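You operate a simulated robot arm through the tools that you are given. There is no shell and no other tool. Be economical: measure what you need, move in short steps, check, and stop when the job is done.

You are at the controls of a simulated robot arm. One attempt, no reset.

## Task
Turn the can in the tester plus to plus and test it again.
Fine: it tests at a safe 12 V; switch off whenever the clamp moves, and at the end; the can ends clamped; leave the dial.

The check looks at the end state, three seconds after you hand in, the way a careful person would. Anything else that was tipped, shoved, dropped, spilled or broken makes it a failure.

## Robot
A 6-joint arm with a two-finger parallel gripper, fixed in place. Base frame: the origin is at the foot of the arm, x ahead of it, y to its left, z up; the work surface is at about z = 0.004. Units: m, degrees, N and s.
With the tool pointing down near the work surface it reaches from about 0.14 to 0.58 m from the base axis. Its first joint turns from -66.0 to 66.0 degrees. Payload 2.1 kg.
Tool frame: the origin (TCP) lies between the finger pads and is the grasp point; the fingertips stand 0.03 m ahead of it; z points along the fingers, y is the line along which they close. The gripper opens to 0.094 m. The fingers are 0.028 m wide and 0.01 m thick; the gripper's body (0.05 by 0.096 m) begins 0.055 m behind the TCP.
Orientation is that of the tool frame in the base frame, as a unit quaternion [x, y, z, w]. With the fingers straight down and closing along the base's y, the tool's x points along the base's -x, its y along +y and its z along -z.

## Interface
- The arm moves only by the tool move_arm. Its argument "increments" is a list of rows, each an object (a shift or turn left out is 0, a gripper value left out holds the last) with "slide": the shift along the tool's x, y, z in units of 50 mm (1.0 is 50 mm), a list of three; "rotation": the turn, a rotation vector about the tool's x, y, z in units of 5 degrees (1.0 is 5 degrees), a list of three; "gripper": the opening, from 0 (shut) to 1 (fully open). In form: [{"slide": [tx, ty, tz], "rotation": [rx, ry, rz], "gripper": gripper}, ...]. A call has 1 to 10 rows; each row shifts and turns the commanded pose from where the row before left it, along the tool's axes as they then stand. A call with a number of a shift or a turn outside -1 to 1 is refused whole. A row lasts 0.2 s, in which the tool goes at most 0.05 m and 8.6 degrees; a call with a longer step from one row to the next is refused whole, and so is a gripper value outside its range. A pose out of reach is approached as far as the arm can. The call stops where the force on the tool passes 40 N (or 10 N more than at its start, if that is more) or the arm is blocked; 0.2 s more then pass. Each finger travels about 0.072 m/s and halts on what it meets, pressing with about 32 N; the grip force reading is that of the motor and also rises with nothing between the fingers. The clock runs only during rows and for 0.2 s after the last one: add rows that do not move to give the fingers time. It gives the time, the measured TCP pose, the force on the tool (base axes), the opening and the grip force at its end, in the units of the frame above (readings bear some noise).
- Cameras (640 x 400 px; columns grow to the right, rows downward): "scene" is fixed at [0.0491, -0.3627, 0.499]; the picture's right is [0.83, -0.55, 0.00], its down [-0.24, -0.36, -0.90] and it looks along [0.50, 0.75, -0.44] (base axes); focal length 214 px, centre (320, 200). "wrist" rides on the gripper at [0.076, 0.014, -0.102] in the tool frame; the picture's right is [-0.18, 0.98, 0.00], its down [-0.75, -0.14, -0.64] and it looks along [-0.63, -0.12, 0.77] (tool axes); focal length 243 px, centre (320, 200).
- snapshot(camera): a new picture of that camera. The clock stands still meanwhile.
- probe_pixels(camera, pixels): for up to 12 pixels [column, row] of the newest picture of that camera ("zoom" is the newest enlarged one), the place [x, y, z] in the base frame of the surface seen there, good to about 0.002 m. The clock stands still meanwhile.
- inspect(camera, box): a new picture of the part [left, top, right, bottom] of that camera's present view, enlarged. The clock stands still meanwhile.
- job_done(): hands the job in; it is judged then, once.

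Work in short steps. Measure before you move; look again where a grasp or a placing could have gone wrong, and mend it. You have 80 turns and 54 pictures in all, those below and enlarged ones among them. Open the gripper and draw the arm clear of the work before you hand the job in, unless the task says otherwise; then end with one line.

The tools are called after "Request:" by a JSON object that holds its "fn" and its "kwargs". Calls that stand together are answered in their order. move_arm: Moves the arm, as the interface text tells. Its arguments: {"type":"object","properties":{"increments":{"type":"array"}},"required":["increments"]} The other tools are called the same way: snapshot (camera) takes a picture; probe_pixels (camera, pixels) gives the place of the surface under pixels of a picture; inspect (camera, box) takes an enlarged picture of a part of a camera's view; job_done () hands the job in.

At the start:

```text
time: 0.0
position: [0.2714, -0.0878, 0.454]
ee_rot: [0.0, 1.0, 0.0, 0.0]
ft_force: [-0.1, -1.0, 0.0]
grip_width: 0.094
gripper_force: 0.1
```

scene: 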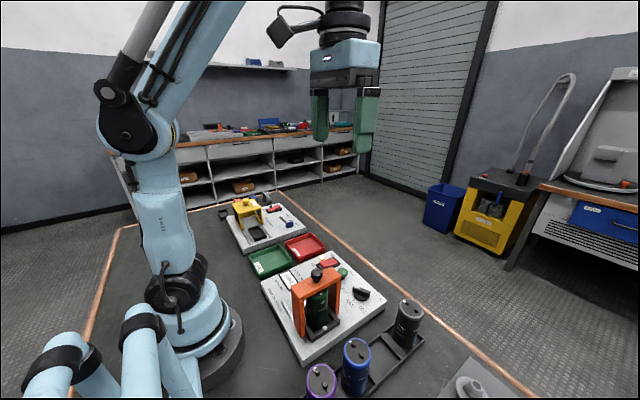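
wrist: 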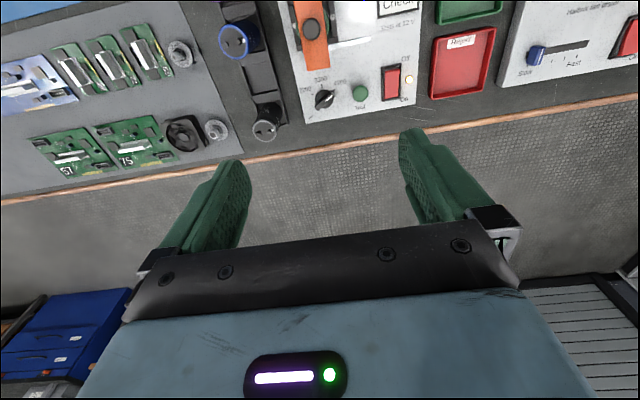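

The tester with the orange frame and green can is around scene (318,300). I'll enlarge it to read the controls.

Request:
{"fn": "inspect", "kwargs": {"camera": "scene", "box": [250, 240, 400, 370]}}

Request:
{"fn": "inspect", "kwargs": {"camera": "wrist", "box": [270, 0, 440, 120]}}

```text
3.08 times, centred on (325, 305) of scene
```

zoom: 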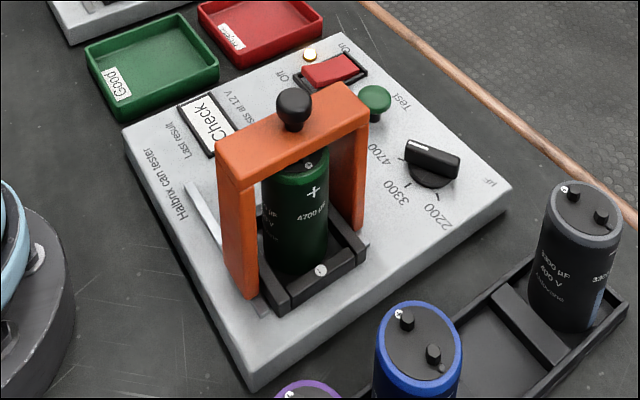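

```text
3.33 times, centred on (355, 60) of wrist
```

zoom: 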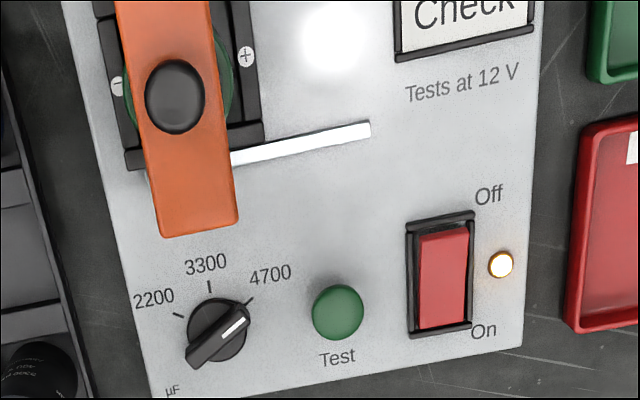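

The switch's lamp is lit (On), the cradle's + is on the +y side while the can's + faces −y. I'll measure the parts on the wrist zoom.

Request:
{"fn": "probe_pixels", "kwargs": {"camera": "zoom", "pixels": [[175, 95], [185, 215], [440, 245], [440, 310], [338, 312], [217, 332], [117, 85], [246, 57], [300, 145], [365, 130], [501, 265], [225, 75]]}}

Request:
{"fn": "snapshot", "kwargs": {"camera": "scene"}}

Request:
{"fn": "probe_pixels", "kwargs": {"camera": "scene", "pixels": [[318, 274], [303, 290], [333, 276], [295, 300], [330, 263], [313, 327], [318, 310], [356, 293], [336, 262], [325, 264], [342, 273], [296, 310]]}}

```text
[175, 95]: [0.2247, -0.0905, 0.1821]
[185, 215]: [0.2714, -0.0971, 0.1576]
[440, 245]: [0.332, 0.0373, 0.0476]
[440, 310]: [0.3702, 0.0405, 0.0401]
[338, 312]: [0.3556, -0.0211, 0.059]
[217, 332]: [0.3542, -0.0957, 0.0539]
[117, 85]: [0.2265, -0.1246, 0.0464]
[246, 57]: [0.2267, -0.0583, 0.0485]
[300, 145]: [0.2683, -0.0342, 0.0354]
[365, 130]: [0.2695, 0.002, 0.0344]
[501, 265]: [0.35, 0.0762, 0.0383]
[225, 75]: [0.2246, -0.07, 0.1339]
```

```text
49 pictures are left
```

scene: 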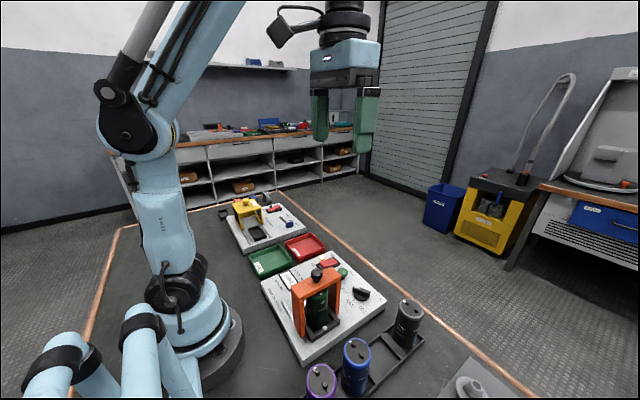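

```text
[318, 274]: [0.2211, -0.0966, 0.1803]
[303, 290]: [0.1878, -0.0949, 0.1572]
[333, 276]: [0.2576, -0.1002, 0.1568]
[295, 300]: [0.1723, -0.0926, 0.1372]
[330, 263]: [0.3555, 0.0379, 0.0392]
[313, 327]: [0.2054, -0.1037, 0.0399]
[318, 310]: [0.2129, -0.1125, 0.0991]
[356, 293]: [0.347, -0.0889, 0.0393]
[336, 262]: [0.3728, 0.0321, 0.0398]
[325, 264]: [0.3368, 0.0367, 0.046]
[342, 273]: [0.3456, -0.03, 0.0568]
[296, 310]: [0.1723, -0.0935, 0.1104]
```

The orange clamp is a gantry at y≈−0.095 with legs at x≈0.175/0.27 and light strips running toward +y. I'll look at the second (yellow) device for comparison and the orange one from the scene camera.

Request:
{"fn": "inspect", "kwargs": {"camera": "scene", "box": [210, 180, 320, 260]}}

Request:
{"fn": "inspect", "kwargs": {"camera": "scene", "box": [270, 250, 350, 350]}}

```text
5.00 times, centred on (265, 220) of scene
```

zoom: 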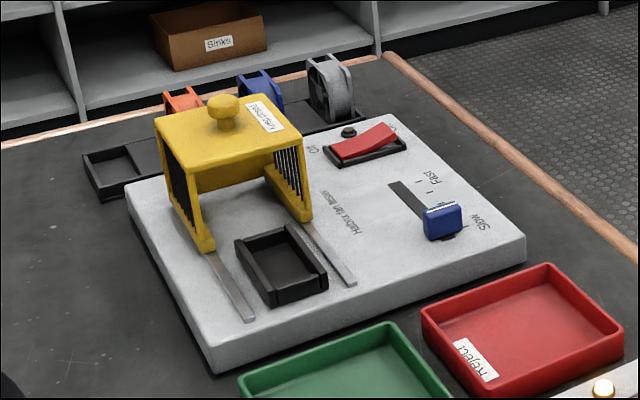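

```text
4.00 times, centred on (310, 300) of scene
```

zoom: 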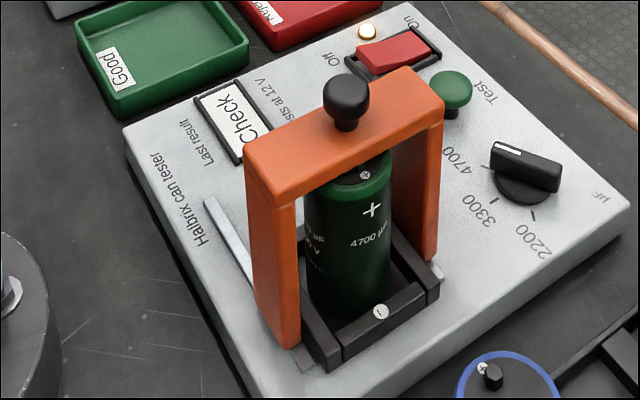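

It's confirmed: the gantry slides on rails toward +y, and the dial points at 4700, matching the can. First I close the fingers and come above the Off end of the rocker (0.330, 0.038).

Request:
{"fn": "move_arm", "kwargs": {"increments": [{"slide": [-0.1465, 0.3145, 0.835], "gripper": 0}, {"slide": [-0.1465, 0.3145, 0.835]}, {"slide": [-0.1465, 0.3145, 0.835]}, {"slide": [-0.1465, 0.3145, 0.835]}, {"slide": [-0.1465, 0.3145, 0.835]}, {"slide": [-0.1465, 0.3145, 0.835]}, {"slide": [-0.1465, 0.3145, 0.835]}, {"slide": [-0.1465, 0.3145, 0.835]}, {}]}}

Request:
{"fn": "snapshot", "kwargs": {"camera": "wrist"}}

```text
time: 2.0
position: [0.3333, 0.041, 0.1216]
ee_rot: [-0.001, 1.0, 0.0, 0.0]
ft_force: [0.7, -0.3, 0.4]
grip_width: 0.0
gripper_force: 31.9
```

```text
46 pictures are left
```

wrist: 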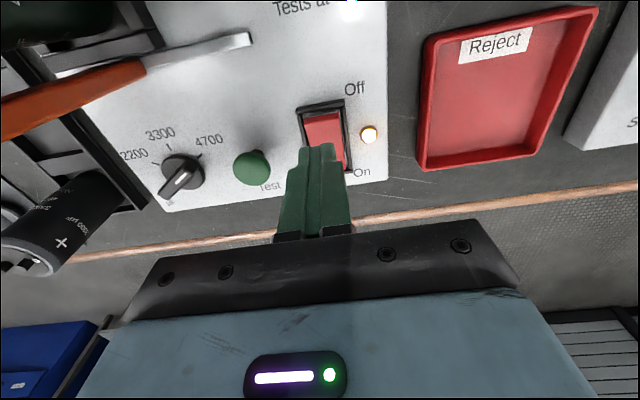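

Request:
{"fn": "probe_pixels", "kwargs": {"camera": "wrist", "pixels": [[308, 117], [336, 113], [323, 112], [323, 125], [325, 138], [342, 150], [346, 168], [300, 115], [322, 104], [318, 150], [249, 155], [252, 167]]}}

```text
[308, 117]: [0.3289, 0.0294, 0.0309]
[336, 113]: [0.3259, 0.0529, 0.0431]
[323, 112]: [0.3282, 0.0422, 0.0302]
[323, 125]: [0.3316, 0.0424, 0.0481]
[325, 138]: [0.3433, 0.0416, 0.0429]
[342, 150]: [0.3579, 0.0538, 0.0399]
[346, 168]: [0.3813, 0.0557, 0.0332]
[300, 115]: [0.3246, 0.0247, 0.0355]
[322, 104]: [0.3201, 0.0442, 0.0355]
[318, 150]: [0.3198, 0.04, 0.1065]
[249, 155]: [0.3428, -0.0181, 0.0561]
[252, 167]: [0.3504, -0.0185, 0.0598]
```

Rocker's Off end is at x≈0.332, y≈0.041, z≈0.048; the fingertips stand right above. I press down in small steps.

Request:
{"fn": "move_arm", "kwargs": {"increments": [{"slide": [0, 0, 0.6]}, {"slide": [0, 0, 0.2]}, {"slide": [0, 0, 0.1]}, {"slide": [0, 0, 0.06]}, {"slide": [0, 0, 0.06]}, {}]}}

Request:
{"fn": "snapshot", "kwargs": {"camera": "wrist"}}

```text
time: 3.1
position: [0.3287, 0.0392, 0.0713]
ee_rot: [-0.001, 1.0, 0.001, -0.001]
ft_force: [-0.7, 1.5, 11.7]
grip_width: 0.0001
gripper_force: 31.7
stopped in row 5: the force on the tool passed its limit (the readings are from after the stop); the commanded pose is now the measured one
```

```text
45 pictures are left
```

wrist: 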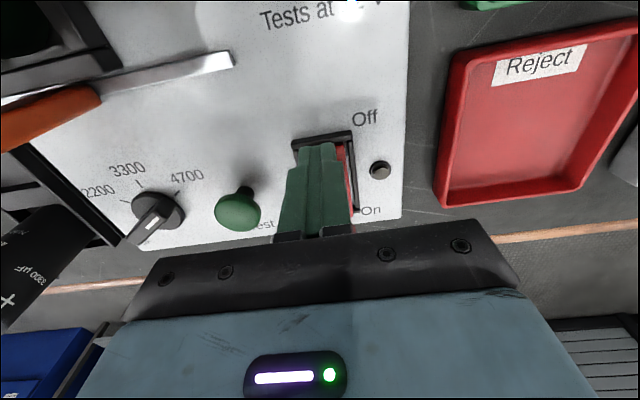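

The lamp is out and the rocker is tipped to Off. I raise and move over the clamp knob, opening the gripper.

Request:
{"fn": "move_arm", "kwargs": {"increments": [{"slide": [0, 0, -0.9]}, {"slide": [0, 0, -0.9]}, {"slide": [0, 0, -0.9]}, {"slide": [0, 0, -0.9]}, {"slide": [0.55, -0.66, -0.3], "gripper": 1}, {"slide": [0.55, -0.66, 0]}, {"slide": [0.55, -0.66, 0]}, {"slide": [0.48, -0.66, 0]}, {}]}}

Request:
{"fn": "snapshot", "kwargs": {"camera": "wrist"}}

Request:
{"fn": "snapshot", "kwargs": {"camera": "scene"}}

```text
time: 5.1
position: [0.2236, -0.0894, 0.2635]
ee_rot: [0.0, 1.0, 0.0, -0.002]
ft_force: [-0.3, -0.2, -0.2]
grip_width: 0.0938
gripper_force: 0.1
```

```text
44 pictures are left
```

wrist: 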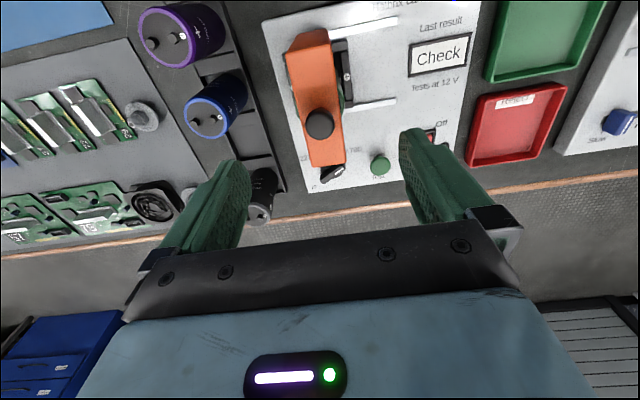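

```text
43 pictures are left
```

scene: 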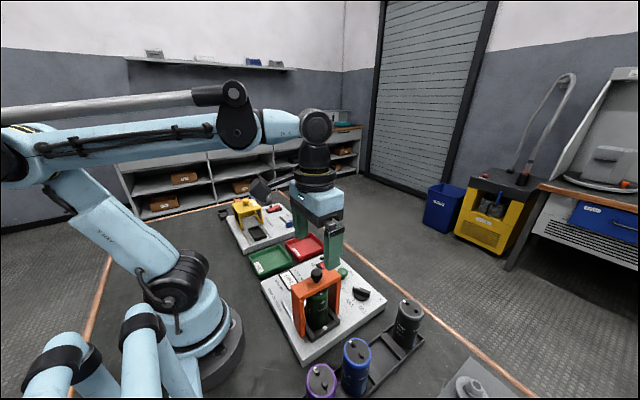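

Request:
{"fn": "probe_pixels", "kwargs": {"camera": "wrist", "pixels": [[319, 124], [307, 124], [331, 122], [303, 100], [330, 100], [297, 60], [326, 55], [395, 20], [394, 103], [348, 75], [343, 55], [310, 40]]}}

Request:
{"fn": "inspect", "kwargs": {"camera": "wrist", "box": [260, 0, 440, 200]}}

```text
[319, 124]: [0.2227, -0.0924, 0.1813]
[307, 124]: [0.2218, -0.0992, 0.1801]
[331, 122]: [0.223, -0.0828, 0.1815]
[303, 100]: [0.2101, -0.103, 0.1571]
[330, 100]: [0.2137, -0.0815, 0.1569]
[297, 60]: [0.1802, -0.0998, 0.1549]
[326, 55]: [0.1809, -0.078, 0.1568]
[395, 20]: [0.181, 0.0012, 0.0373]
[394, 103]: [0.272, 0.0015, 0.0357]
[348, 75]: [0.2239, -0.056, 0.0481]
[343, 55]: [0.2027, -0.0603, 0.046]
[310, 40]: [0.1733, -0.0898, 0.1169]
```

```text
2.00 times, centred on (350, 100) of wrist
```

zoom: 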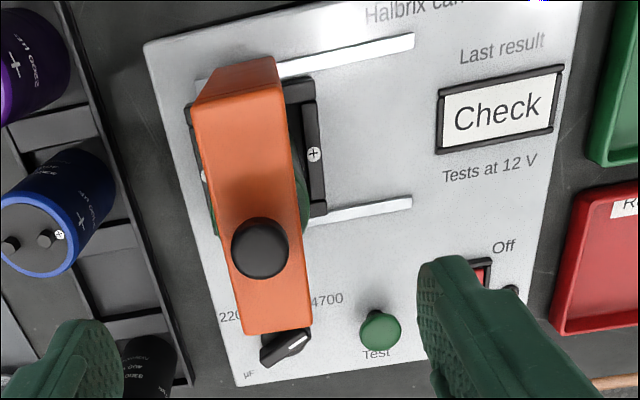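

Clamp centre is (0.2225, −0.092), knob top z≈0.182, bar top z≈0.157. I descend to z≈0.177 and grip knob/bar.

Request:
{"fn": "move_arm", "kwargs": {"increments": [{"slide": [0, -0.04, 0.6]}, {"slide": [0, 0, 0.6]}, {"slide": [0, 0, 0.5]}, {}, {"gripper": 0.1}, {}, {}, {}]}}

Request:
{"fn": "inspect", "kwargs": {"camera": "scene", "box": [250, 220, 400, 350]}}

```text
time: 6.9
position: [0.2246, -0.0904, 0.1783]
ee_rot: [0.0, 1.0, 0.005, -0.001]
ft_force: [0.4, 30.8, -5.1]
grip_width: 0.0356
gripper_force: 45.2
```

```text
3.08 times, centred on (325, 285) of scene
```

zoom: 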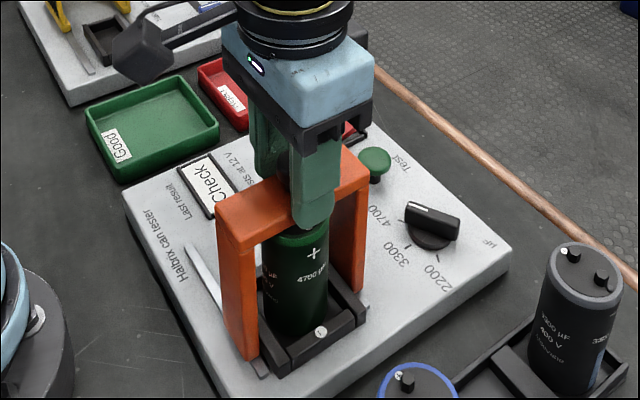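

Width stopped at 0.036 with a side force of 31 N; I give it time without motion to see if the grip settles.

Request:
{"fn": "move_arm", "kwargs": {"increments": [{}, {}, {}]}}

Request:
{"fn": "inspect", "kwargs": {"camera": "wrist", "box": [200, 60, 460, 240]}}

```text
time: 7.7
position: [0.2237, -0.0901, 0.1776]
ee_rot: [-0.002, 1.0, 0.006, -0.002]
ft_force: [-5.8, 33.6, -12.8]
grip_width: 0.0357
gripper_force: 44.9
```

```text
2.22 times, centred on (330, 150) of wrist
```

zoom: 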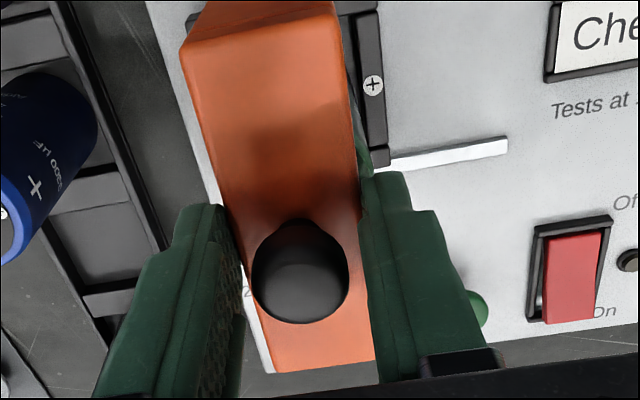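

The +y finger is on the bar while the −y finger has a gap of about 6 mm, so the hand sits too far −y. I shift +y by 4 mm so the fingers close evenly.

Request:
{"fn": "move_arm", "kwargs": {"increments": [{"slide": [0, 0.04, 0]}, {"slide": [0, 0.04, 0]}, {}, {}]}}

```text
time: 8.7
position: [0.224, -0.0902, 0.1811]
ee_rot: [-0.001, 1.0, -0.001, 0.0]
ft_force: [4.8, 2.0, -17.7]
grip_width: 0.0356
gripper_force: 45.2
```

Side force is gone and width holds steady, so it's gripped. Now I pull the clamp toward +y in small steps.

Request:
{"fn": "move_arm", "kwargs": {"increments": [{"slide": [0, 0.2, 0]}, {"slide": [0, 0.2, 0]}, {"slide": [0, 0.2, 0]}, {}]}}

Request:
{"fn": "inspect", "kwargs": {"camera": "scene", "box": [250, 220, 400, 350]}}

```text
time: 9.7
position: [0.2237, -0.0607, 0.181]
ee_rot: [-0.001, 1.0, 0.0, -0.003]
ft_force: [4.8, -1.4, -34.6]
grip_width: 0.0359
gripper_force: 44.2
```

```text
3.08 times, centred on (325, 285) of scene
```

zoom: 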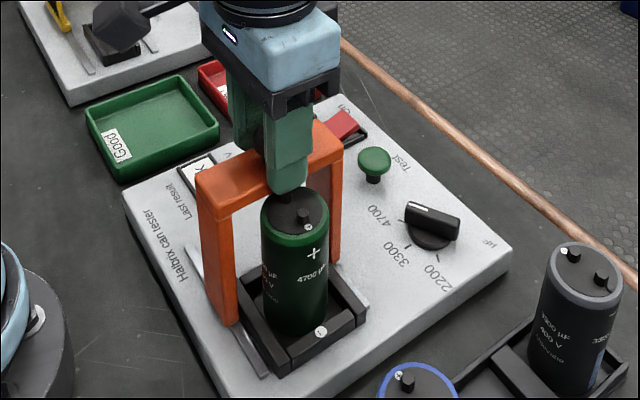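

The clamp slides fine, but the reading shows a 35 N vertical strain. I ease 2 mm downward and slide on.

Request:
{"fn": "move_arm", "kwargs": {"increments": [{"slide": [0, 0, 0.04]}, {"slide": [0, 0.2, 0]}, {"slide": [0, 0.2, 0]}, {"slide": [0, 0.2, 0]}, {}]}}

Request:
{"fn": "inspect", "kwargs": {"camera": "scene", "box": [250, 220, 400, 350]}}

```text
time: 10.9
position: [0.2239, -0.0289, 0.1802]
ee_rot: [-0.001, 1.0, 0.0, -0.001]
ft_force: [-9.6, -0.2, 41.1]
grip_width: 0.0356
gripper_force: 44.5
```

```text
3.08 times, centred on (325, 285) of scene
```

zoom: 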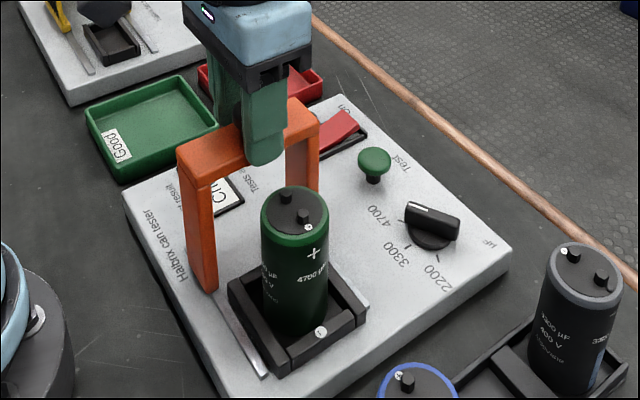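

Now pressed 41 N the other way, so I back up 1 mm and slide the last ~17 mm toward the rail end.

Request:
{"fn": "move_arm", "kwargs": {"increments": [{"slide": [0, 0, -0.02]}, {"slide": [0, 0.12, 0]}, {"slide": [0, 0.12, 0]}, {"slide": [0, 0.1, 0]}, {}]}}

```text
time: 11.8
position: [0.2245, -0.0228, 0.1784]
ee_rot: [-0.001, 1.0, -0.01, -0.003]
ft_force: [-0.3, -5.3, 0.9]
grip_width: 0.0355
gripper_force: 45.0
stopped in row 4: the force on the tool passed its limit (the readings are from after the stop); the commanded pose is now the measured one
```

The clamp hit its end stop at y≈−0.022, can clear by ~3 cm. I release gently, rise, and look.

Request:
{"fn": "move_arm", "kwargs": {"increments": [{"gripper": 0.7}, {}, {}, {"slide": [0, 0, -0.6]}, {"slide": [0, 0, -0.8]}, {"slide": [0, -0.7, 0]}, {"slide": [0, -0.7, 0]}, {}]}}

Request:
{"fn": "snapshot", "kwargs": {"camera": "wrist"}}

Request:
{"fn": "inspect", "kwargs": {"camera": "scene", "box": [250, 220, 400, 350]}}

Request:
{"fn": "probe_pixels", "kwargs": {"camera": "zoom", "pixels": [[295, 208], [270, 200], [320, 200], [295, 190], [297, 229], [295, 320], [240, 140], [215, 160], [245, 160], [297, 270], [200, 240]]}}

```text
time: 13.6
position: [0.2242, -0.092, 0.2524]
ee_rot: [-0.001, 1.0, -0.009, -0.003]
ft_force: [0.1, 0.5, 0.9]
grip_width: 0.0658
gripper_force: 0.0
```

```text
37 pictures are left
```

wrist: 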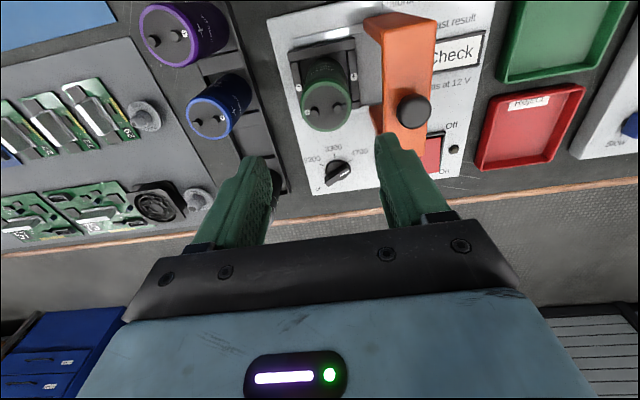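

```text
3.08 times, centred on (325, 285) of scene
```

zoom: 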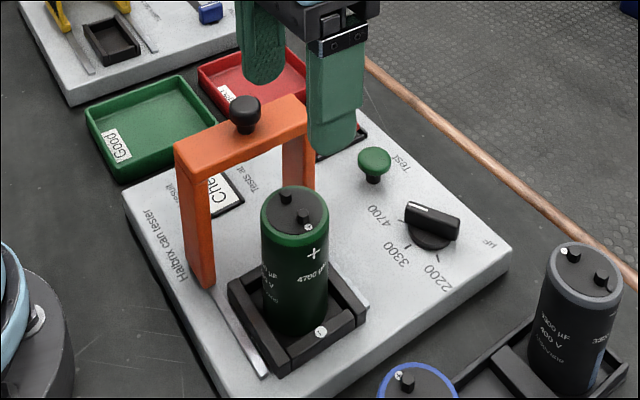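

```text
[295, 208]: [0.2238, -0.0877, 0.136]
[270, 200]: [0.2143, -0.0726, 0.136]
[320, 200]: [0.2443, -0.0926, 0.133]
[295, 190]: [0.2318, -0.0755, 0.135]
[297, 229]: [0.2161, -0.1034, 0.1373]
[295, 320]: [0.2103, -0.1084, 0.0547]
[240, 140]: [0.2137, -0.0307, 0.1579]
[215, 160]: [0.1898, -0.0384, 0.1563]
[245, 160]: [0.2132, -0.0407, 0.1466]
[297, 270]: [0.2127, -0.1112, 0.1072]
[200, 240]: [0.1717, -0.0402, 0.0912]
```

The clamp stands clear and the can is exposed. I measure the can's top rim in the wrist picture (around (325,100)).

Request:
{"fn": "inspect", "kwargs": {"camera": "wrist", "box": [270, 20, 390, 140]}}

Request:
{"fn": "probe_pixels", "kwargs": {"camera": "wrist", "pixels": [[302, 108], [349, 104], [326, 129], [324, 84], [310, 112], [340, 106], [325, 108], [300, 90], [349, 88]]}}

```text
3.33 times, centred on (330, 80) of wrist
```

zoom: 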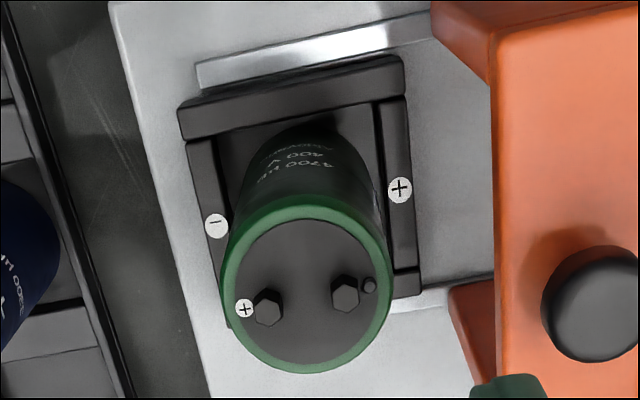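

```text
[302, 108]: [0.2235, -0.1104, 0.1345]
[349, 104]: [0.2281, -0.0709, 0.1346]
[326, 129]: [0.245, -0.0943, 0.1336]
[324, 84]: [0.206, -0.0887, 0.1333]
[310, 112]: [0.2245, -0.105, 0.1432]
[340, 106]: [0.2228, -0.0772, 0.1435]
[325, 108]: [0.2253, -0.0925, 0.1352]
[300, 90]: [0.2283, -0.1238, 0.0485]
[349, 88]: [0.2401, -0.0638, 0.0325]
```

Can centre is (0.2245, −0.091), diameter ~0.042, top z 0.135; its + stud is on the −y side as expected. I level the tool and descend with the 0.066 opening to z≈0.117, then grip.

Request:
{"fn": "move_arm", "kwargs": {"increments": [{"rotation": [-0.2, -0.07, 0]}, {"slide": [0, 0.02, 0.9]}, {"slide": [0, 0, 0.9]}, {"slide": [0, 0, 0.6]}, {"slide": [0, 0, 0.3]}, {}]}}

Request:
{"fn": "inspect", "kwargs": {"camera": "wrist", "box": [200, 40, 480, 240]}}

```text
time: 15.0
position: [0.2222, -0.0899, 0.1135]
ee_rot: [0.0, 1.0, -0.001, 0.001]
ft_force: [-0.5, 0.4, 0.3]
grip_width: 0.0658
gripper_force: 0.1
```

```text
2.00 times, centred on (340, 140) of wrist
```

zoom: 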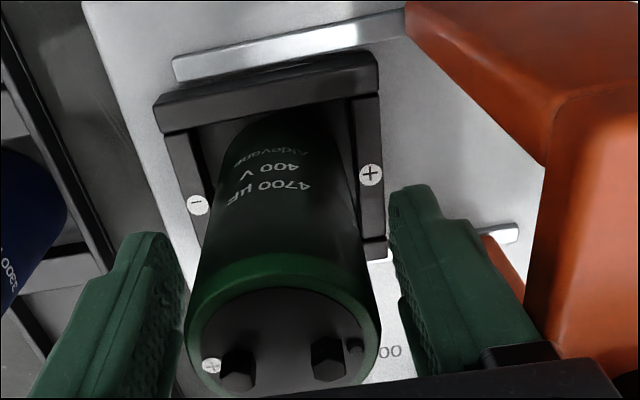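

The can sits between the fingers with the clamp clear on the right. I close and let the grip settle.

Request:
{"fn": "move_arm", "kwargs": {"increments": [{"gripper": 0.3}, {}, {}, {}]}}

```text
time: 16.0
position: [0.2226, -0.0897, 0.1149]
ee_rot: [-0.001, 1.0, -0.001, 0.001]
ft_force: [-0.5, 0.7, -0.2]
grip_width: 0.048
gripper_force: 32.0
```

Gripped at 0.048 with no side force. I lift 3 cm.

Request:
{"fn": "move_arm", "kwargs": {"increments": [{"slide": [0, 0, -0.1]}, {"slide": [0, 0, -0.25]}, {"slide": [0, 0, -0.3]}, {}]}}

Request:
{"fn": "inspect", "kwargs": {"camera": "scene", "box": [250, 220, 400, 350]}}

```text
time: 17.0
position: [0.2245, -0.0893, 0.1483]
ee_rot: [0.0, 1.0, -0.001, 0.001]
ft_force: [0.9, 0.1, -2.2]
grip_width: 0.048
gripper_force: 32.0
```

```text
3.08 times, centred on (325, 285) of scene
```

zoom: 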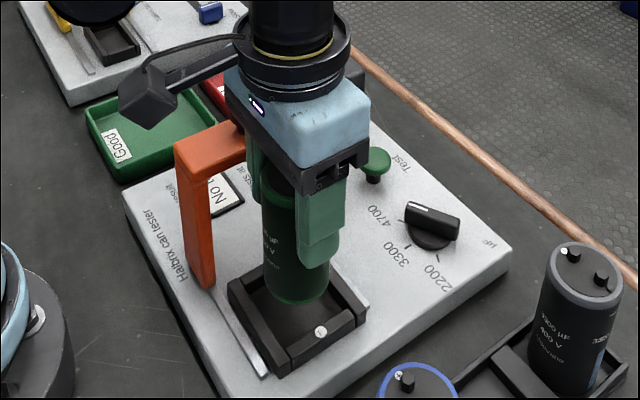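

The can hangs free above the cradle. I begin turning −180° about the tool axis, with the camera swinging over the −y side.

Request:
{"fn": "move_arm", "kwargs": {"increments": [{"rotation": [0, 0, -0.5]}, {"rotation": [0, 0, -1]}, {"rotation": [0, 0, -1]}, {"rotation": [0, 0, -1]}, {"rotation": [0, 0, -1]}, {"rotation": [0, 0, -1]}, {"rotation": [0, 0, -1]}, {"rotation": [0, 0, -1]}, {"rotation": [0, 0, -1]}, {"rotation": [0, 0, -0.5]}]}}

Request:
{"fn": "move_arm", "kwargs": {"increments": [{"rotation": [0, 0, -0.5]}, {"rotation": [0, 0, -1]}, {"rotation": [0, 0, -1]}, {"rotation": [0, 0, -1]}, {"rotation": [0, 0, -1]}, {"rotation": [0, 0, -1]}, {"rotation": [0, 0, -1]}, {"rotation": [0, 0, -1]}, {"rotation": [0, 0, -1]}, {"rotation": [0, 0, -0.5]}]}}

```text
time: 19.2
position: [0.2247, -0.0911, 0.1478]
ee_rot: [-0.383, 0.924, -0.001, 0.0]
ft_force: [-0.7, 0.5, -3.1]
grip_width: 0.0476
gripper_force: 31.7
```

```text
time: 21.4
position: [0.2245, -0.0906, 0.1485]
ee_rot: [0.708, -0.707, 0.001, 0.0]
ft_force: [0.4, 0.7, -2.1]
grip_width: 0.0475
gripper_force: 32.2
```

Turned 90° cleanly; the grip holds. I continue with the next 90°.

Request:
{"fn": "move_arm", "kwargs": {"increments": [{"rotation": [0, 0, -0.5]}, {"rotation": [0, 0, -1]}, {"rotation": [0, 0, -1]}, {"rotation": [0, 0, -1]}, {"rotation": [0, 0, -1]}, {"rotation": [0, 0, -1]}, {"rotation": [0, 0, -1]}, {"rotation": [0, 0, -1]}, {"rotation": [0, 0, -1]}, {"rotation": [0, 0, -0.5]}]}}

Request:
{"fn": "move_arm", "kwargs": {"increments": [{"rotation": [0, 0, -0.5]}, {"rotation": [0, 0, -1]}, {"rotation": [0, 0, -1]}, {"rotation": [0, 0, -1]}, {"rotation": [0, 0, -1]}, {"rotation": [0, 0, -1]}, {"rotation": [0, 0, -1]}, {"rotation": [0, 0, -1]}, {"rotation": [0, 0, -1]}, {"rotation": [0, 0, -0.5]}]}}

Request:
{"fn": "inspect", "kwargs": {"camera": "scene", "box": [250, 220, 400, 350]}}

Request:
{"fn": "snapshot", "kwargs": {"camera": "wrist"}}

```text
time: 23.6
position: [0.2263, -0.0912, 0.1484]
ee_rot: [0.924, -0.382, 0.001, 0.001]
ft_force: [0.0, -1.2, -1.6]
grip_width: 0.0474
gripper_force: 32.0
```

```text
time: 24.7
position: [0.2289, -0.0828, 0.1496]
ee_rot: [0.974, -0.225, 0.001, 0.017]
ft_force: [-1.8, -7.4, 0.1]
grip_width: 0.0474
gripper_force: 31.7
out of reach, approached as far as the arm can: row 4, 5
stopped in row 5: the force on the tool passed its limit (the readings are from after the stop); the commanded pose is now the measured one
```

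```text
3.08 times, centred on (325, 285) of scene
```

zoom: 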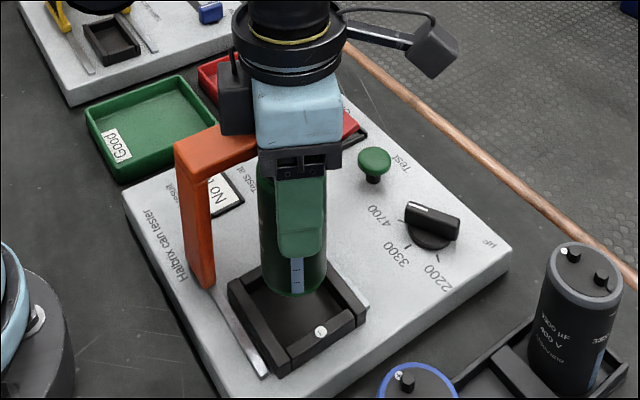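

```text
31 pictures are left
```

wrist: 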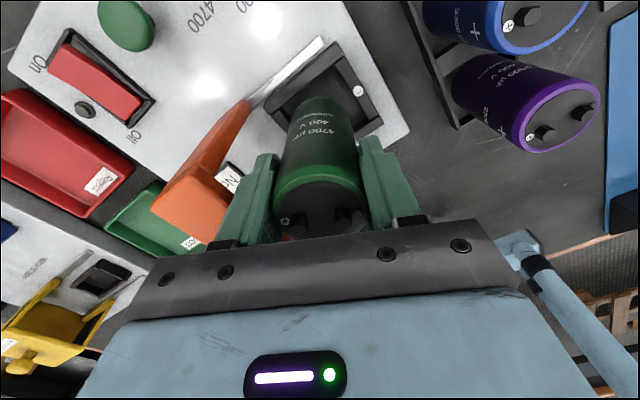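

The wrist hits its limit at about 154° turned and drifted ~9 mm; the display in view reads "No…" and the can is still held. I shift back to the cradle centre, level out, and go back to 135°, planning to set down and regrip.

Request:
{"fn": "move_arm", "kwargs": {"increments": [{"slide": [-0.01, 0.1, 0]}, {"slide": [0, 0.08, 0]}, {"rotation": [0.37, -0.11, 0]}, {"rotation": [0, 0, 0.95]}, {"rotation": [0, 0, 0.95]}, {"rotation": [0, 0, 0.95]}, {"rotation": [0, 0, 0.95]}, {}, {}]}}

Request:
{"fn": "inspect", "kwargs": {"camera": "scene", "box": [250, 220, 400, 350]}}

```text
time: 25.5
position: [0.2294, -0.0826, 0.1487]
ee_rot: [0.974, -0.226, -0.001, 0.014]
ft_force: [-1.7, -7.2, -0.9]
grip_width: 0.0473
gripper_force: 31.7
out of reach, approached as far as the arm can: row 1, 2, 3
stopped in row 3: the force on the tool passed its limit (the readings are from after the stop); the commanded pose is now the measured one
```

```text
3.08 times, centred on (325, 285) of scene
```

zoom: 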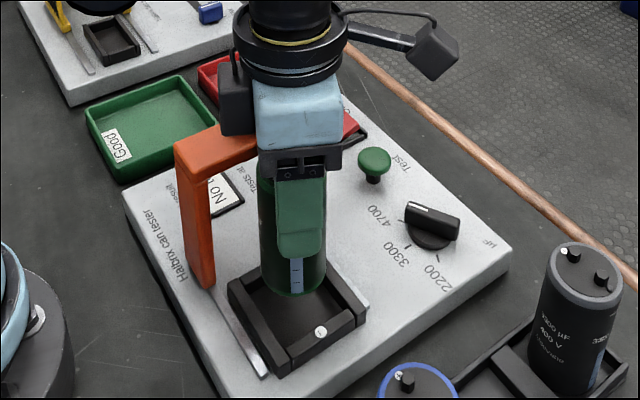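

The pose is at the joint limit, so I unwind the rotation first before correcting position.

Request:
{"fn": "move_arm", "kwargs": {"increments": [{"rotation": [0, 0, 0.95]}, {"rotation": [0, 0, 0.95]}, {"rotation": [0, 0, 0.95]}, {"rotation": [0, 0, 0.95]}, {}, {}]}}

```text
time: 26.9
position: [0.2274, -0.0818, 0.149]
ee_rot: [0.923, -0.384, 0.002, 0.013]
ft_force: [-1.0, 0.2, -3.2]
grip_width: 0.0472
gripper_force: 32.4
```

Free of the limit. I level the tool and shift back over the cradle centre.

Request:
{"fn": "move_arm", "kwargs": {"increments": [{"slide": [0.08, 0.165, 0], "rotation": [0.257, -0.156, 0]}, {}, {}]}}

Request:
{"fn": "snapshot", "kwargs": {"camera": "wrist"}}

Request:
{"fn": "inspect", "kwargs": {"camera": "scene", "box": [280, 260, 370, 340]}}

```text
time: 27.7
position: [0.2244, -0.0923, 0.1484]
ee_rot: [0.924, -0.383, 0.0, 0.0]
ft_force: [-0.2, 0.6, -2.0]
grip_width: 0.0473
gripper_force: 32.0
```

```text
29 pictures are left
```

wrist: 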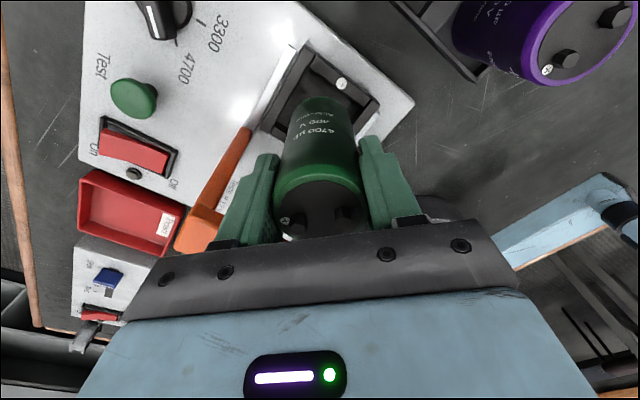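

```text
5.00 times, centred on (325, 300) of scene
```

zoom: 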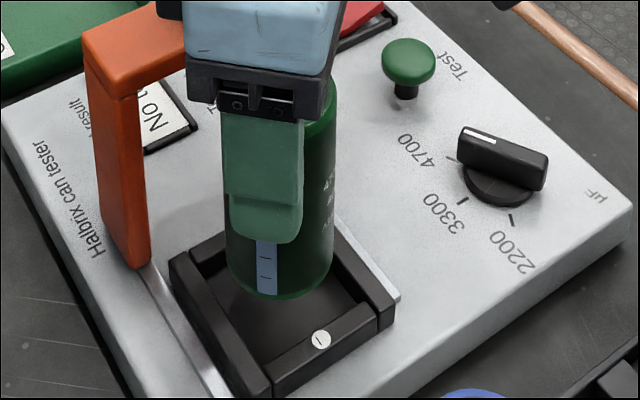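

The can is centred over the cradle. I lower 28 mm, then probe the last millimetres.

Request:
{"fn": "move_arm", "kwargs": {"increments": [{"slide": [0, -0.02, 0.25]}, {"slide": [0, 0, 0.25]}, {"slide": [0, 0, 0.1]}, {}]}}

Request:
{"fn": "inspect", "kwargs": {"camera": "scene", "box": [280, 260, 370, 340]}}

```text
time: 28.7
position: [0.2257, -0.0921, 0.1195]
ee_rot: [0.924, -0.383, 0.0, 0.0]
ft_force: [-0.6, 0.0, -2.1]
grip_width: 0.0472
gripper_force: 32.6
```

```text
5.00 times, centred on (325, 300) of scene
```

zoom: 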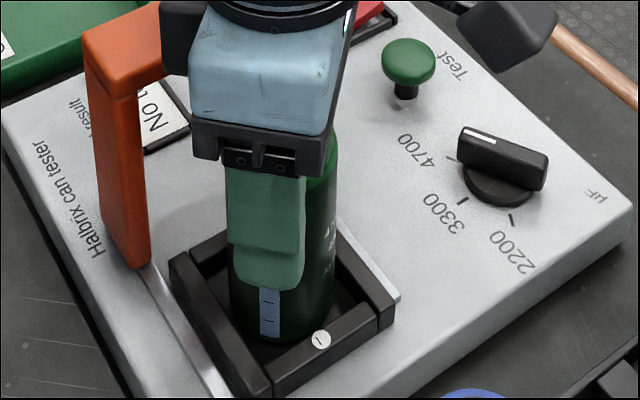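

A dark box on the hand appears near the orange bar at zoom (180,40); I check its height against the clamp.

Request:
{"fn": "probe_pixels", "kwargs": {"camera": "zoom", "pixels": [[180, 40], [180, 65], [165, 10], [150, 60], [120, 40], [160, 85], [205, 140], [205, 155]]}}

```text
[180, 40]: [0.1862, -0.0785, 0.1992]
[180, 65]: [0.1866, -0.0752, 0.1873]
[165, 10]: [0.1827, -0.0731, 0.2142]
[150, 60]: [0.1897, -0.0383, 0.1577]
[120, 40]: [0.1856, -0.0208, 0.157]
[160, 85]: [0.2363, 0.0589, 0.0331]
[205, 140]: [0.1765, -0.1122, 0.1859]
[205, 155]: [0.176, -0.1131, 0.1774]
```

The box clears the bar by ~2.5 cm. I lower the last few millimetres gently.

Request:
{"fn": "move_arm", "kwargs": {"increments": [{"slide": [0, 0, 0.04]}, {"slide": [0, 0, 0.02]}, {"slide": [0, 0, 0.02]}, {}]}}

```text
time: 29.7
position: [0.2257, -0.0914, 0.115]
ee_rot: [0.923, -0.384, -0.001, -0.001]
ft_force: [-3.7, 1.0, 15.5]
grip_width: 0.0474
gripper_force: 32.2
```

Contact at 15 N: the can is seated. I open to 0.066, raise 1 cm, and turn the open fingers back 45° around the can.

Request:
{"fn": "move_arm", "kwargs": {"increments": [{"slide": [0, 0, -0.02]}, {"gripper": 0.7}, {}, {"slide": [0, 0, -0.2]}, {}]}}

Request:
{"fn": "snapshot", "kwargs": {"camera": "wrist"}}

```text
time: 30.9
position: [0.2251, -0.0906, 0.1261]
ee_rot: [0.924, -0.383, -0.001, 0.0]
ft_force: [0.2, 0.0, -0.9]
grip_width: 0.066
gripper_force: 0.0
```

```text
26 pictures are left
```

wrist: 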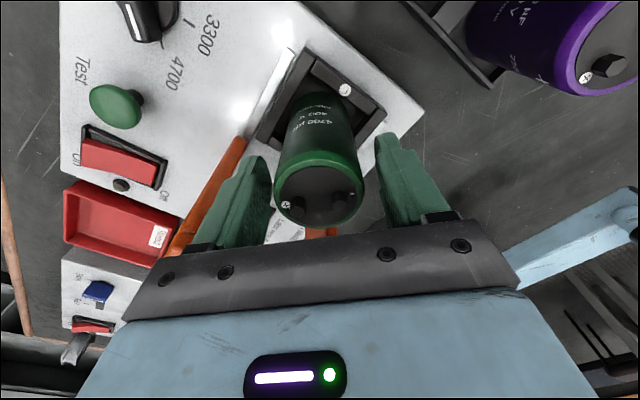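

The can stands free and centred between the fingers. I turn the hand +45° around it.

Request:
{"fn": "move_arm", "kwargs": {"increments": [{"rotation": [0, 0, 1]}, {"rotation": [0, 0, 1]}, {"rotation": [0, 0, 1]}, {"rotation": [0, 0, 1]}, {"rotation": [0, 0, 1]}, {"rotation": [0, 0, 1]}, {"rotation": [0, 0, 1]}, {"rotation": [0, 0, 1]}, {"rotation": [0, 0, 1]}, {}]}}

Request:
{"fn": "inspect", "kwargs": {"camera": "wrist", "box": [200, 40, 480, 240]}}

```text
time: 33.1
position: [0.2281, -0.089, 0.1264]
ee_rot: [-0.705, 0.709, 0.001, 0.001]
ft_force: [0.3, -0.5, -0.5]
grip_width: 0.066
gripper_force: 0.1
```

```text
2.00 times, centred on (340, 140) of wrist
```

zoom: 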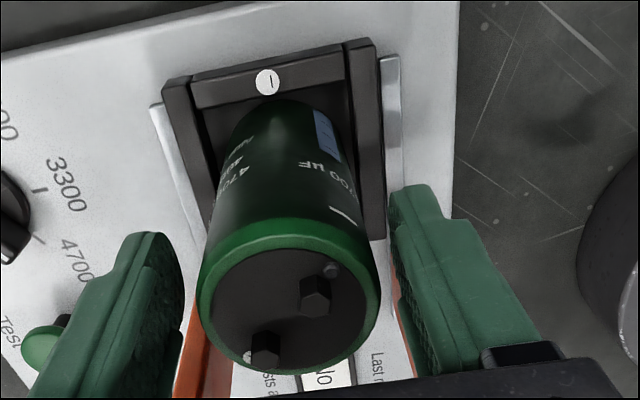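

The + stud is at bottom-left, roughly 45° short. I measure the studs and the rim exactly.

Request:
{"fn": "probe_pixels", "kwargs": {"camera": "zoom", "pixels": [[265, 342], [316, 286], [207, 290], [374, 280], [285, 228], [289, 368], [267, 82], [247, 360]]}}

```text
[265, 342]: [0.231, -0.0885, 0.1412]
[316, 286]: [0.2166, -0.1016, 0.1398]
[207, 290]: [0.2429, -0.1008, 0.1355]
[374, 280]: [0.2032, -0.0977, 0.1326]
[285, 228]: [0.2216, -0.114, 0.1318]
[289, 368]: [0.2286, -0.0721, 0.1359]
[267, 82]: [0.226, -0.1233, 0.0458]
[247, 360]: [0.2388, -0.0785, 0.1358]
```

The line of studs is ~46° off, as planned. I lower 1 cm, nudge 2 mm to the can's centre, and close.

Request:
{"fn": "move_arm", "kwargs": {"increments": [{"slide": [0.05, 0, 0.1]}, {"slide": [0, 0, 0.1]}, {}, {"gripper": 0.3}, {}, {}, {}]}}

```text
time: 34.7
position: [0.2268, -0.0925, 0.1159]
ee_rot: [-0.707, 0.708, 0.001, 0.0]
ft_force: [0.4, -0.5, -0.2]
grip_width: 0.0478
gripper_force: 32.3
```

Gripped at 0.048. I lift 8 mm and turn −45°.

Request:
{"fn": "move_arm", "kwargs": {"increments": [{"slide": [0, 0, -0.16]}, {"rotation": [0, 0, -1]}, {"rotation": [0, 0, -1]}, {"rotation": [0, 0, -1]}, {"rotation": [0, 0, -1]}, {"rotation": [0, 0, -1]}, {"rotation": [0, 0, -1]}, {"rotation": [0, 0, -1]}, {"rotation": [0, 0, -1]}, {"rotation": [0, 0, -1]}]}}

Request:
{"fn": "snapshot", "kwargs": {"camera": "wrist"}}

Request:
{"fn": "inspect", "kwargs": {"camera": "scene", "box": [280, 260, 370, 340]}}

```text
time: 36.9
position: [0.227, -0.0936, 0.1237]
ee_rot: [0.924, -0.382, 0.0, 0.0]
ft_force: [-0.4, -0.3, -3.2]
grip_width: 0.0478
gripper_force: 32.2
```

```text
24 pictures are left
```

wrist: 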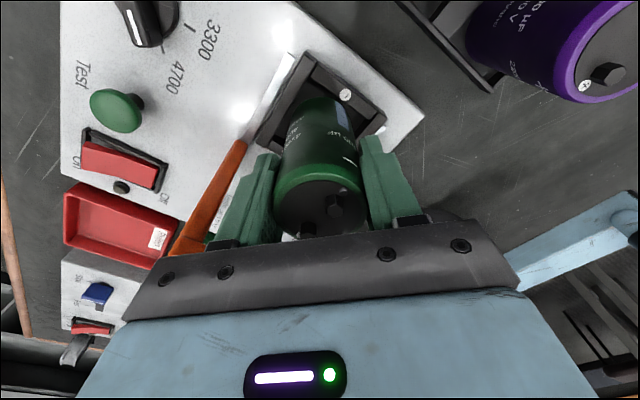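

```text
5.00 times, centred on (325, 300) of scene
```

zoom: 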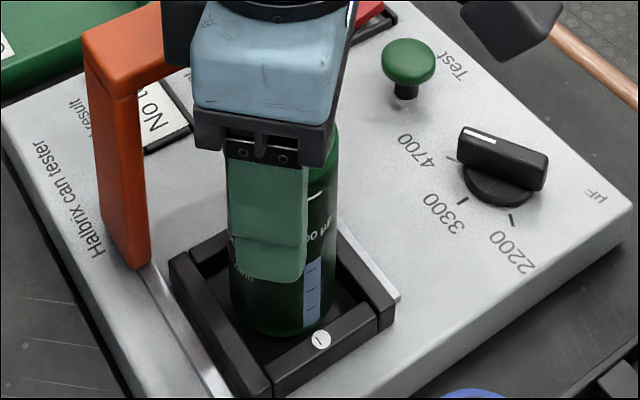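

The minus stripe now faces the cradle's − side. I recentre by 2 mm and lower until contact.

Request:
{"fn": "move_arm", "kwargs": {"increments": [{"slide": [-0.04, -0.014, 0.08]}, {"slide": [0, 0, 0.06]}, {"slide": [0, 0, 0.03]}, {"slide": [0, 0, 0.02]}, {}]}}

```text
time: 38.1
position: [0.2251, -0.092, 0.1162]
ee_rot: [0.923, -0.384, -0.001, -0.001]
ft_force: [-7.1, 5.1, 24.8]
grip_width: 0.0472
gripper_force: 32.2
```

Seated (25 N). I ease off, open, and rise straight up 8 cm.

Request:
{"fn": "move_arm", "kwargs": {"increments": [{"slide": [0, 0, -0.03]}, {"gripper": 0.7}, {}, {"slide": [0, 0, -0.4]}, {"slide": [0, 0, -0.8]}, {"slide": [0, 0, -0.8]}, {}]}}

Request:
{"fn": "inspect", "kwargs": {"camera": "scene", "box": [250, 220, 400, 350]}}

Request:
{"fn": "snapshot", "kwargs": {"camera": "wrist"}}

```text
time: 39.7
position: [0.2285, -0.0898, 0.2172]
ee_rot: [0.924, -0.384, -0.001, 0.0]
ft_force: [1.0, -0.3, 0.2]
grip_width: 0.0656
gripper_force: 0.1
```

```text
3.08 times, centred on (325, 285) of scene
```

zoom: 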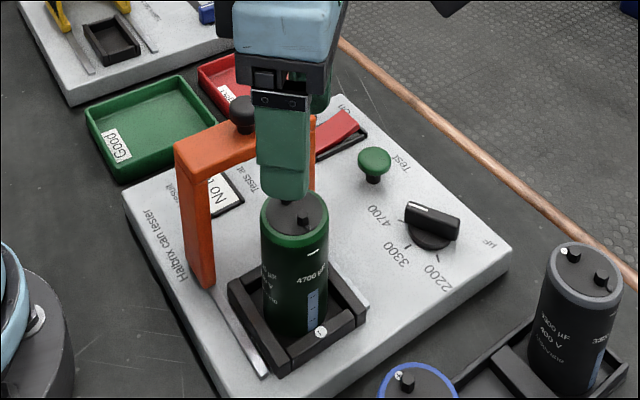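

```text
21 pictures are left
```

wrist: 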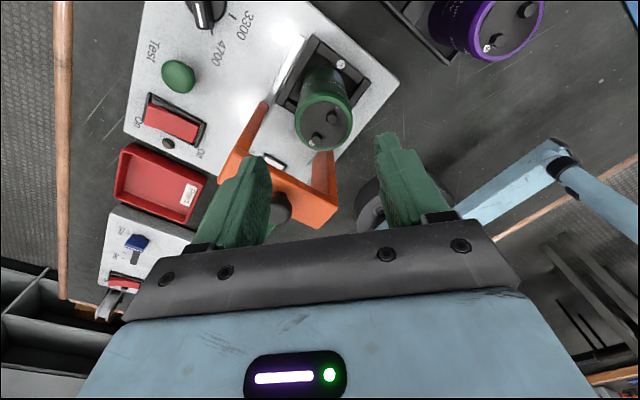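

The can stands seated, minus stripe toward the − mark. I check the angle of the studs at wrist (318,140) and (331,117).

Request:
{"fn": "inspect", "kwargs": {"camera": "wrist", "box": [270, 30, 400, 160]}}

Request:
{"fn": "probe_pixels", "kwargs": {"camera": "wrist", "pixels": [[317, 138], [331, 115], [312, 144], [297, 118], [350, 118], [328, 98], [319, 149]]}}

```text
3.08 times, centred on (335, 95) of wrist
```

zoom: 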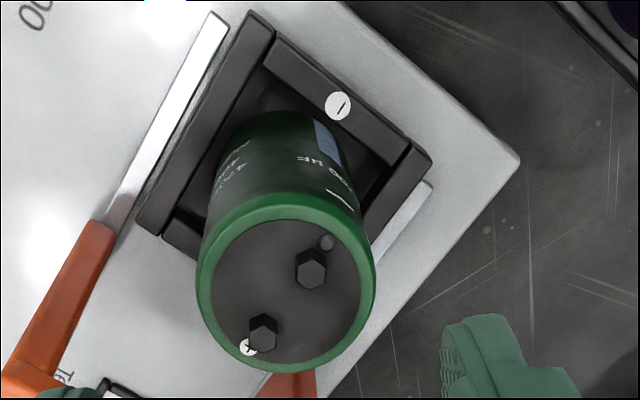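

```text
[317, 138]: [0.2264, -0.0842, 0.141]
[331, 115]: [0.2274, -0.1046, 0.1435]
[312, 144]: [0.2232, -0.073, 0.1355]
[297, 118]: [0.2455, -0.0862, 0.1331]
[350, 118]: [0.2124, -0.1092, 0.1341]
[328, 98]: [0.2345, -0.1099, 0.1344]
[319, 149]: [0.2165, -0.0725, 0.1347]
```

The stud line is within ~3° of y, + toward +y. Now I turn the hand back +135° at this height in three calls, after rising 4 cm.

Request:
{"fn": "move_arm", "kwargs": {"increments": [{"slide": [0, 0, -0.8], "rotation": [0, 0, 1]}, {"rotation": [0, 0, 1]}, {"rotation": [0, 0, 1]}, {"rotation": [0, 0, 1]}, {"rotation": [0, 0, 1]}, {"rotation": [0, 0, 1]}, {"rotation": [0, 0, 1]}, {"rotation": [0, 0, 1]}, {"rotation": [0, 0, 1]}]}}

Request:
{"fn": "move_arm", "kwargs": {"increments": [{"rotation": [0, 0, 1]}, {"rotation": [0, 0, 1]}, {"rotation": [0, 0, 1]}, {"rotation": [0, 0, 1]}, {"rotation": [0, 0, 1]}, {"rotation": [0, 0, 1]}, {"rotation": [0, 0, 1]}, {"rotation": [0, 0, 1]}, {"rotation": [0, 0, 1]}]}}

Request:
{"fn": "move_arm", "kwargs": {"increments": [{"rotation": [0, 0, 1]}, {"rotation": [0, 0, 1]}, {"rotation": [0, 0, 1]}, {"rotation": [0, 0, 1]}, {"rotation": [0, 0, 1]}, {"rotation": [0, 0, 1]}, {"rotation": [0, 0, 1]}, {"rotation": [0, 0, 1]}, {"rotation": [0, 0, 1]}]}}

```text
time: 41.7
position: [0.2255, -0.0923, 0.2564]
ee_rot: [-0.706, 0.708, 0.001, -0.001]
ft_force: [-0.4, 0.6, 0.8]
grip_width: 0.066
gripper_force: 0.0
```

```text
time: 43.7
position: [0.2252, -0.091, 0.255]
ee_rot: [-0.381, 0.925, 0.002, 0.0]
ft_force: [-0.1, 0.4, 0.3]
grip_width: 0.0658
gripper_force: 0.0
```

```text
time: 45.7
position: [0.2254, -0.0914, 0.256]
ee_rot: [0.002, 1.0, 0.001, 0.001]
ft_force: [0.1, 0.7, 0.2]
grip_width: 0.0658
gripper_force: 0.0
```

Hand is back straight. I move over the clamp bar at y≈−0.0225 and descend to z≈0.178.

Request:
{"fn": "move_arm", "kwargs": {"increments": [{"slide": [0.02, 0.69, 0], "gripper": 0.8}, {"slide": [0.02, 0.69, 0]}, {}, {"slide": [0, 0, 0.5]}, {"slide": [0, 0, 0.6]}, {"slide": [0, 0, 0.45]}, {}]}}

Request:
{"fn": "inspect", "kwargs": {"camera": "wrist", "box": [200, 60, 460, 240]}}

```text
time: 47.3
position: [0.2222, -0.0242, 0.1761]
ee_rot: [0.001, 1.0, 0.0, 0.0]
ft_force: [-0.2, 0.1, -0.4]
grip_width: 0.0752
gripper_force: 0.0
```

```text
2.22 times, centred on (330, 150) of wrist
```

zoom: 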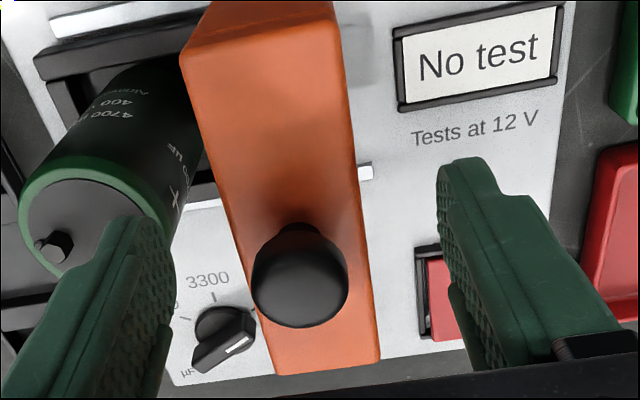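

Fingers straddle bar and knob; the display reads "No test". To clear the can's studs (z 0.1435) I raise 4 mm, then grip.

Request:
{"fn": "move_arm", "kwargs": {"increments": [{"slide": [0, 0.02, -0.08]}, {"gripper": 0.1}, {}, {}, {}, {}]}}

```text
time: 48.7
position: [0.2237, -0.024, 0.1824]
ee_rot: [0.001, 1.0, -0.002, 0.0]
ft_force: [0.4, -18.9, -4.7]
grip_width: 0.0354
gripper_force: 45.3
```

Gripped. I slide the clamp back toward −y in 1 cm steps.

Request:
{"fn": "move_arm", "kwargs": {"increments": [{"slide": [0, -0.2, 0]}, {"slide": [0, -0.2, 0]}, {"slide": [0, -0.2, 0]}, {}]}}

Request:
{"fn": "inspect", "kwargs": {"camera": "scene", "box": [250, 220, 400, 350]}}

```text
time: 49.7
position: [0.2227, -0.0528, 0.1832]
ee_rot: [0.001, 1.0, 0.0, 0.0]
ft_force: [-1.6, 1.5, 38.0]
grip_width: 0.0355
gripper_force: 45.3
```

```text
3.08 times, centred on (325, 285) of scene
```

zoom: 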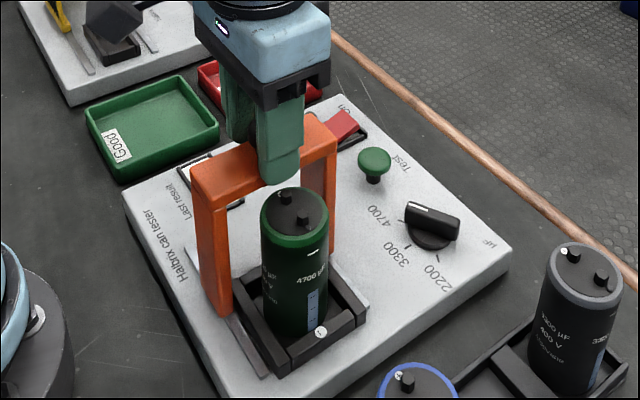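

Sliding well; +38 N vertical strain, so I ease up 0.8 mm and continue.

Request:
{"fn": "move_arm", "kwargs": {"increments": [{"slide": [0, 0, -0.016]}, {"slide": [0, -0.2, 0]}, {"slide": [0, -0.2, 0]}, {}]}}

```text
time: 50.7
position: [0.2226, -0.0715, 0.1819]
ee_rot: [0.0, 1.0, 0.0, -0.002]
ft_force: [-10.7, 0.8, 22.4]
grip_width: 0.0357
gripper_force: 44.7
```

At y≈−0.072; about 18 mm remain to the closed stop.

Request:
{"fn": "move_arm", "kwargs": {"increments": [{"slide": [0, -0.16, -0.008]}, {"slide": [0, -0.12, 0]}, {"slide": [0, -0.06, 0]}, {"slide": [0, -0.06, 0]}, {"slide": [0, -0.06, 0]}, {}]}}

Request:
{"fn": "inspect", "kwargs": {"camera": "scene", "box": [250, 220, 400, 350]}}

```text
time: 51.6
position: [0.2227, -0.0882, 0.1821]
ee_rot: [0.001, 1.0, 0.001, -0.002]
ft_force: [1.5, -2.1, -1.0]
grip_width: 0.0356
gripper_force: 44.9
stopped in row 4: the force on the tool passed its limit (the readings are from after the stop); the commanded pose is now the measured one
```

```text
3.08 times, centred on (325, 285) of scene
```

zoom: 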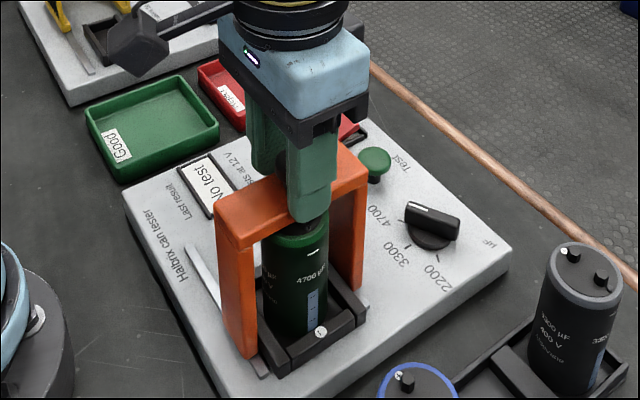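

The clamp hit its stop, at the same image position as at the start (leg foot at zoom (245,357)). I release and rise, then go over toward the switch's On end.

Request:
{"fn": "move_arm", "kwargs": {"increments": [{"gripper": 0.7}, {}, {}, {"slide": [0, 0, -0.6]}, {"slide": [0, 0, -0.8]}, {}]}}

Request:
{"fn": "snapshot", "kwargs": {"camera": "wrist"}}

Request:
{"fn": "probe_pixels", "kwargs": {"camera": "wrist", "pixels": [[319, 124], [303, 100], [330, 100], [297, 60], [326, 55]]}}

```text
time: 53.0
position: [0.2233, -0.0892, 0.2529]
ee_rot: [0.001, 1.0, 0.001, -0.002]
ft_force: [0.0, 0.1, 0.6]
grip_width: 0.0658
gripper_force: 0.0
```

```text
16 pictures are left
```

wrist: 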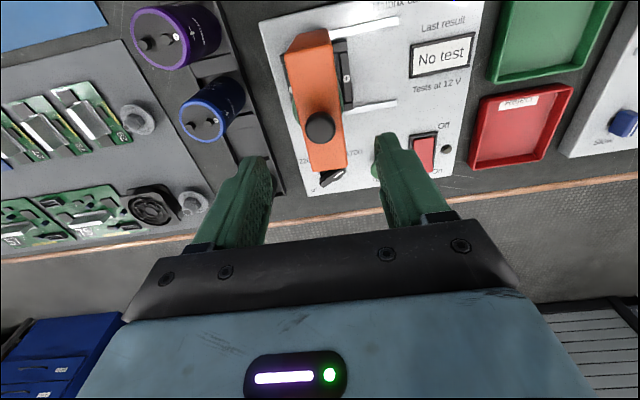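

```text
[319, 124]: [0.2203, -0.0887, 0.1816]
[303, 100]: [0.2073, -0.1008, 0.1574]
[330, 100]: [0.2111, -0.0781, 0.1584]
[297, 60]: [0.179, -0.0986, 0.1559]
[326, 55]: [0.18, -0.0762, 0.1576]
```

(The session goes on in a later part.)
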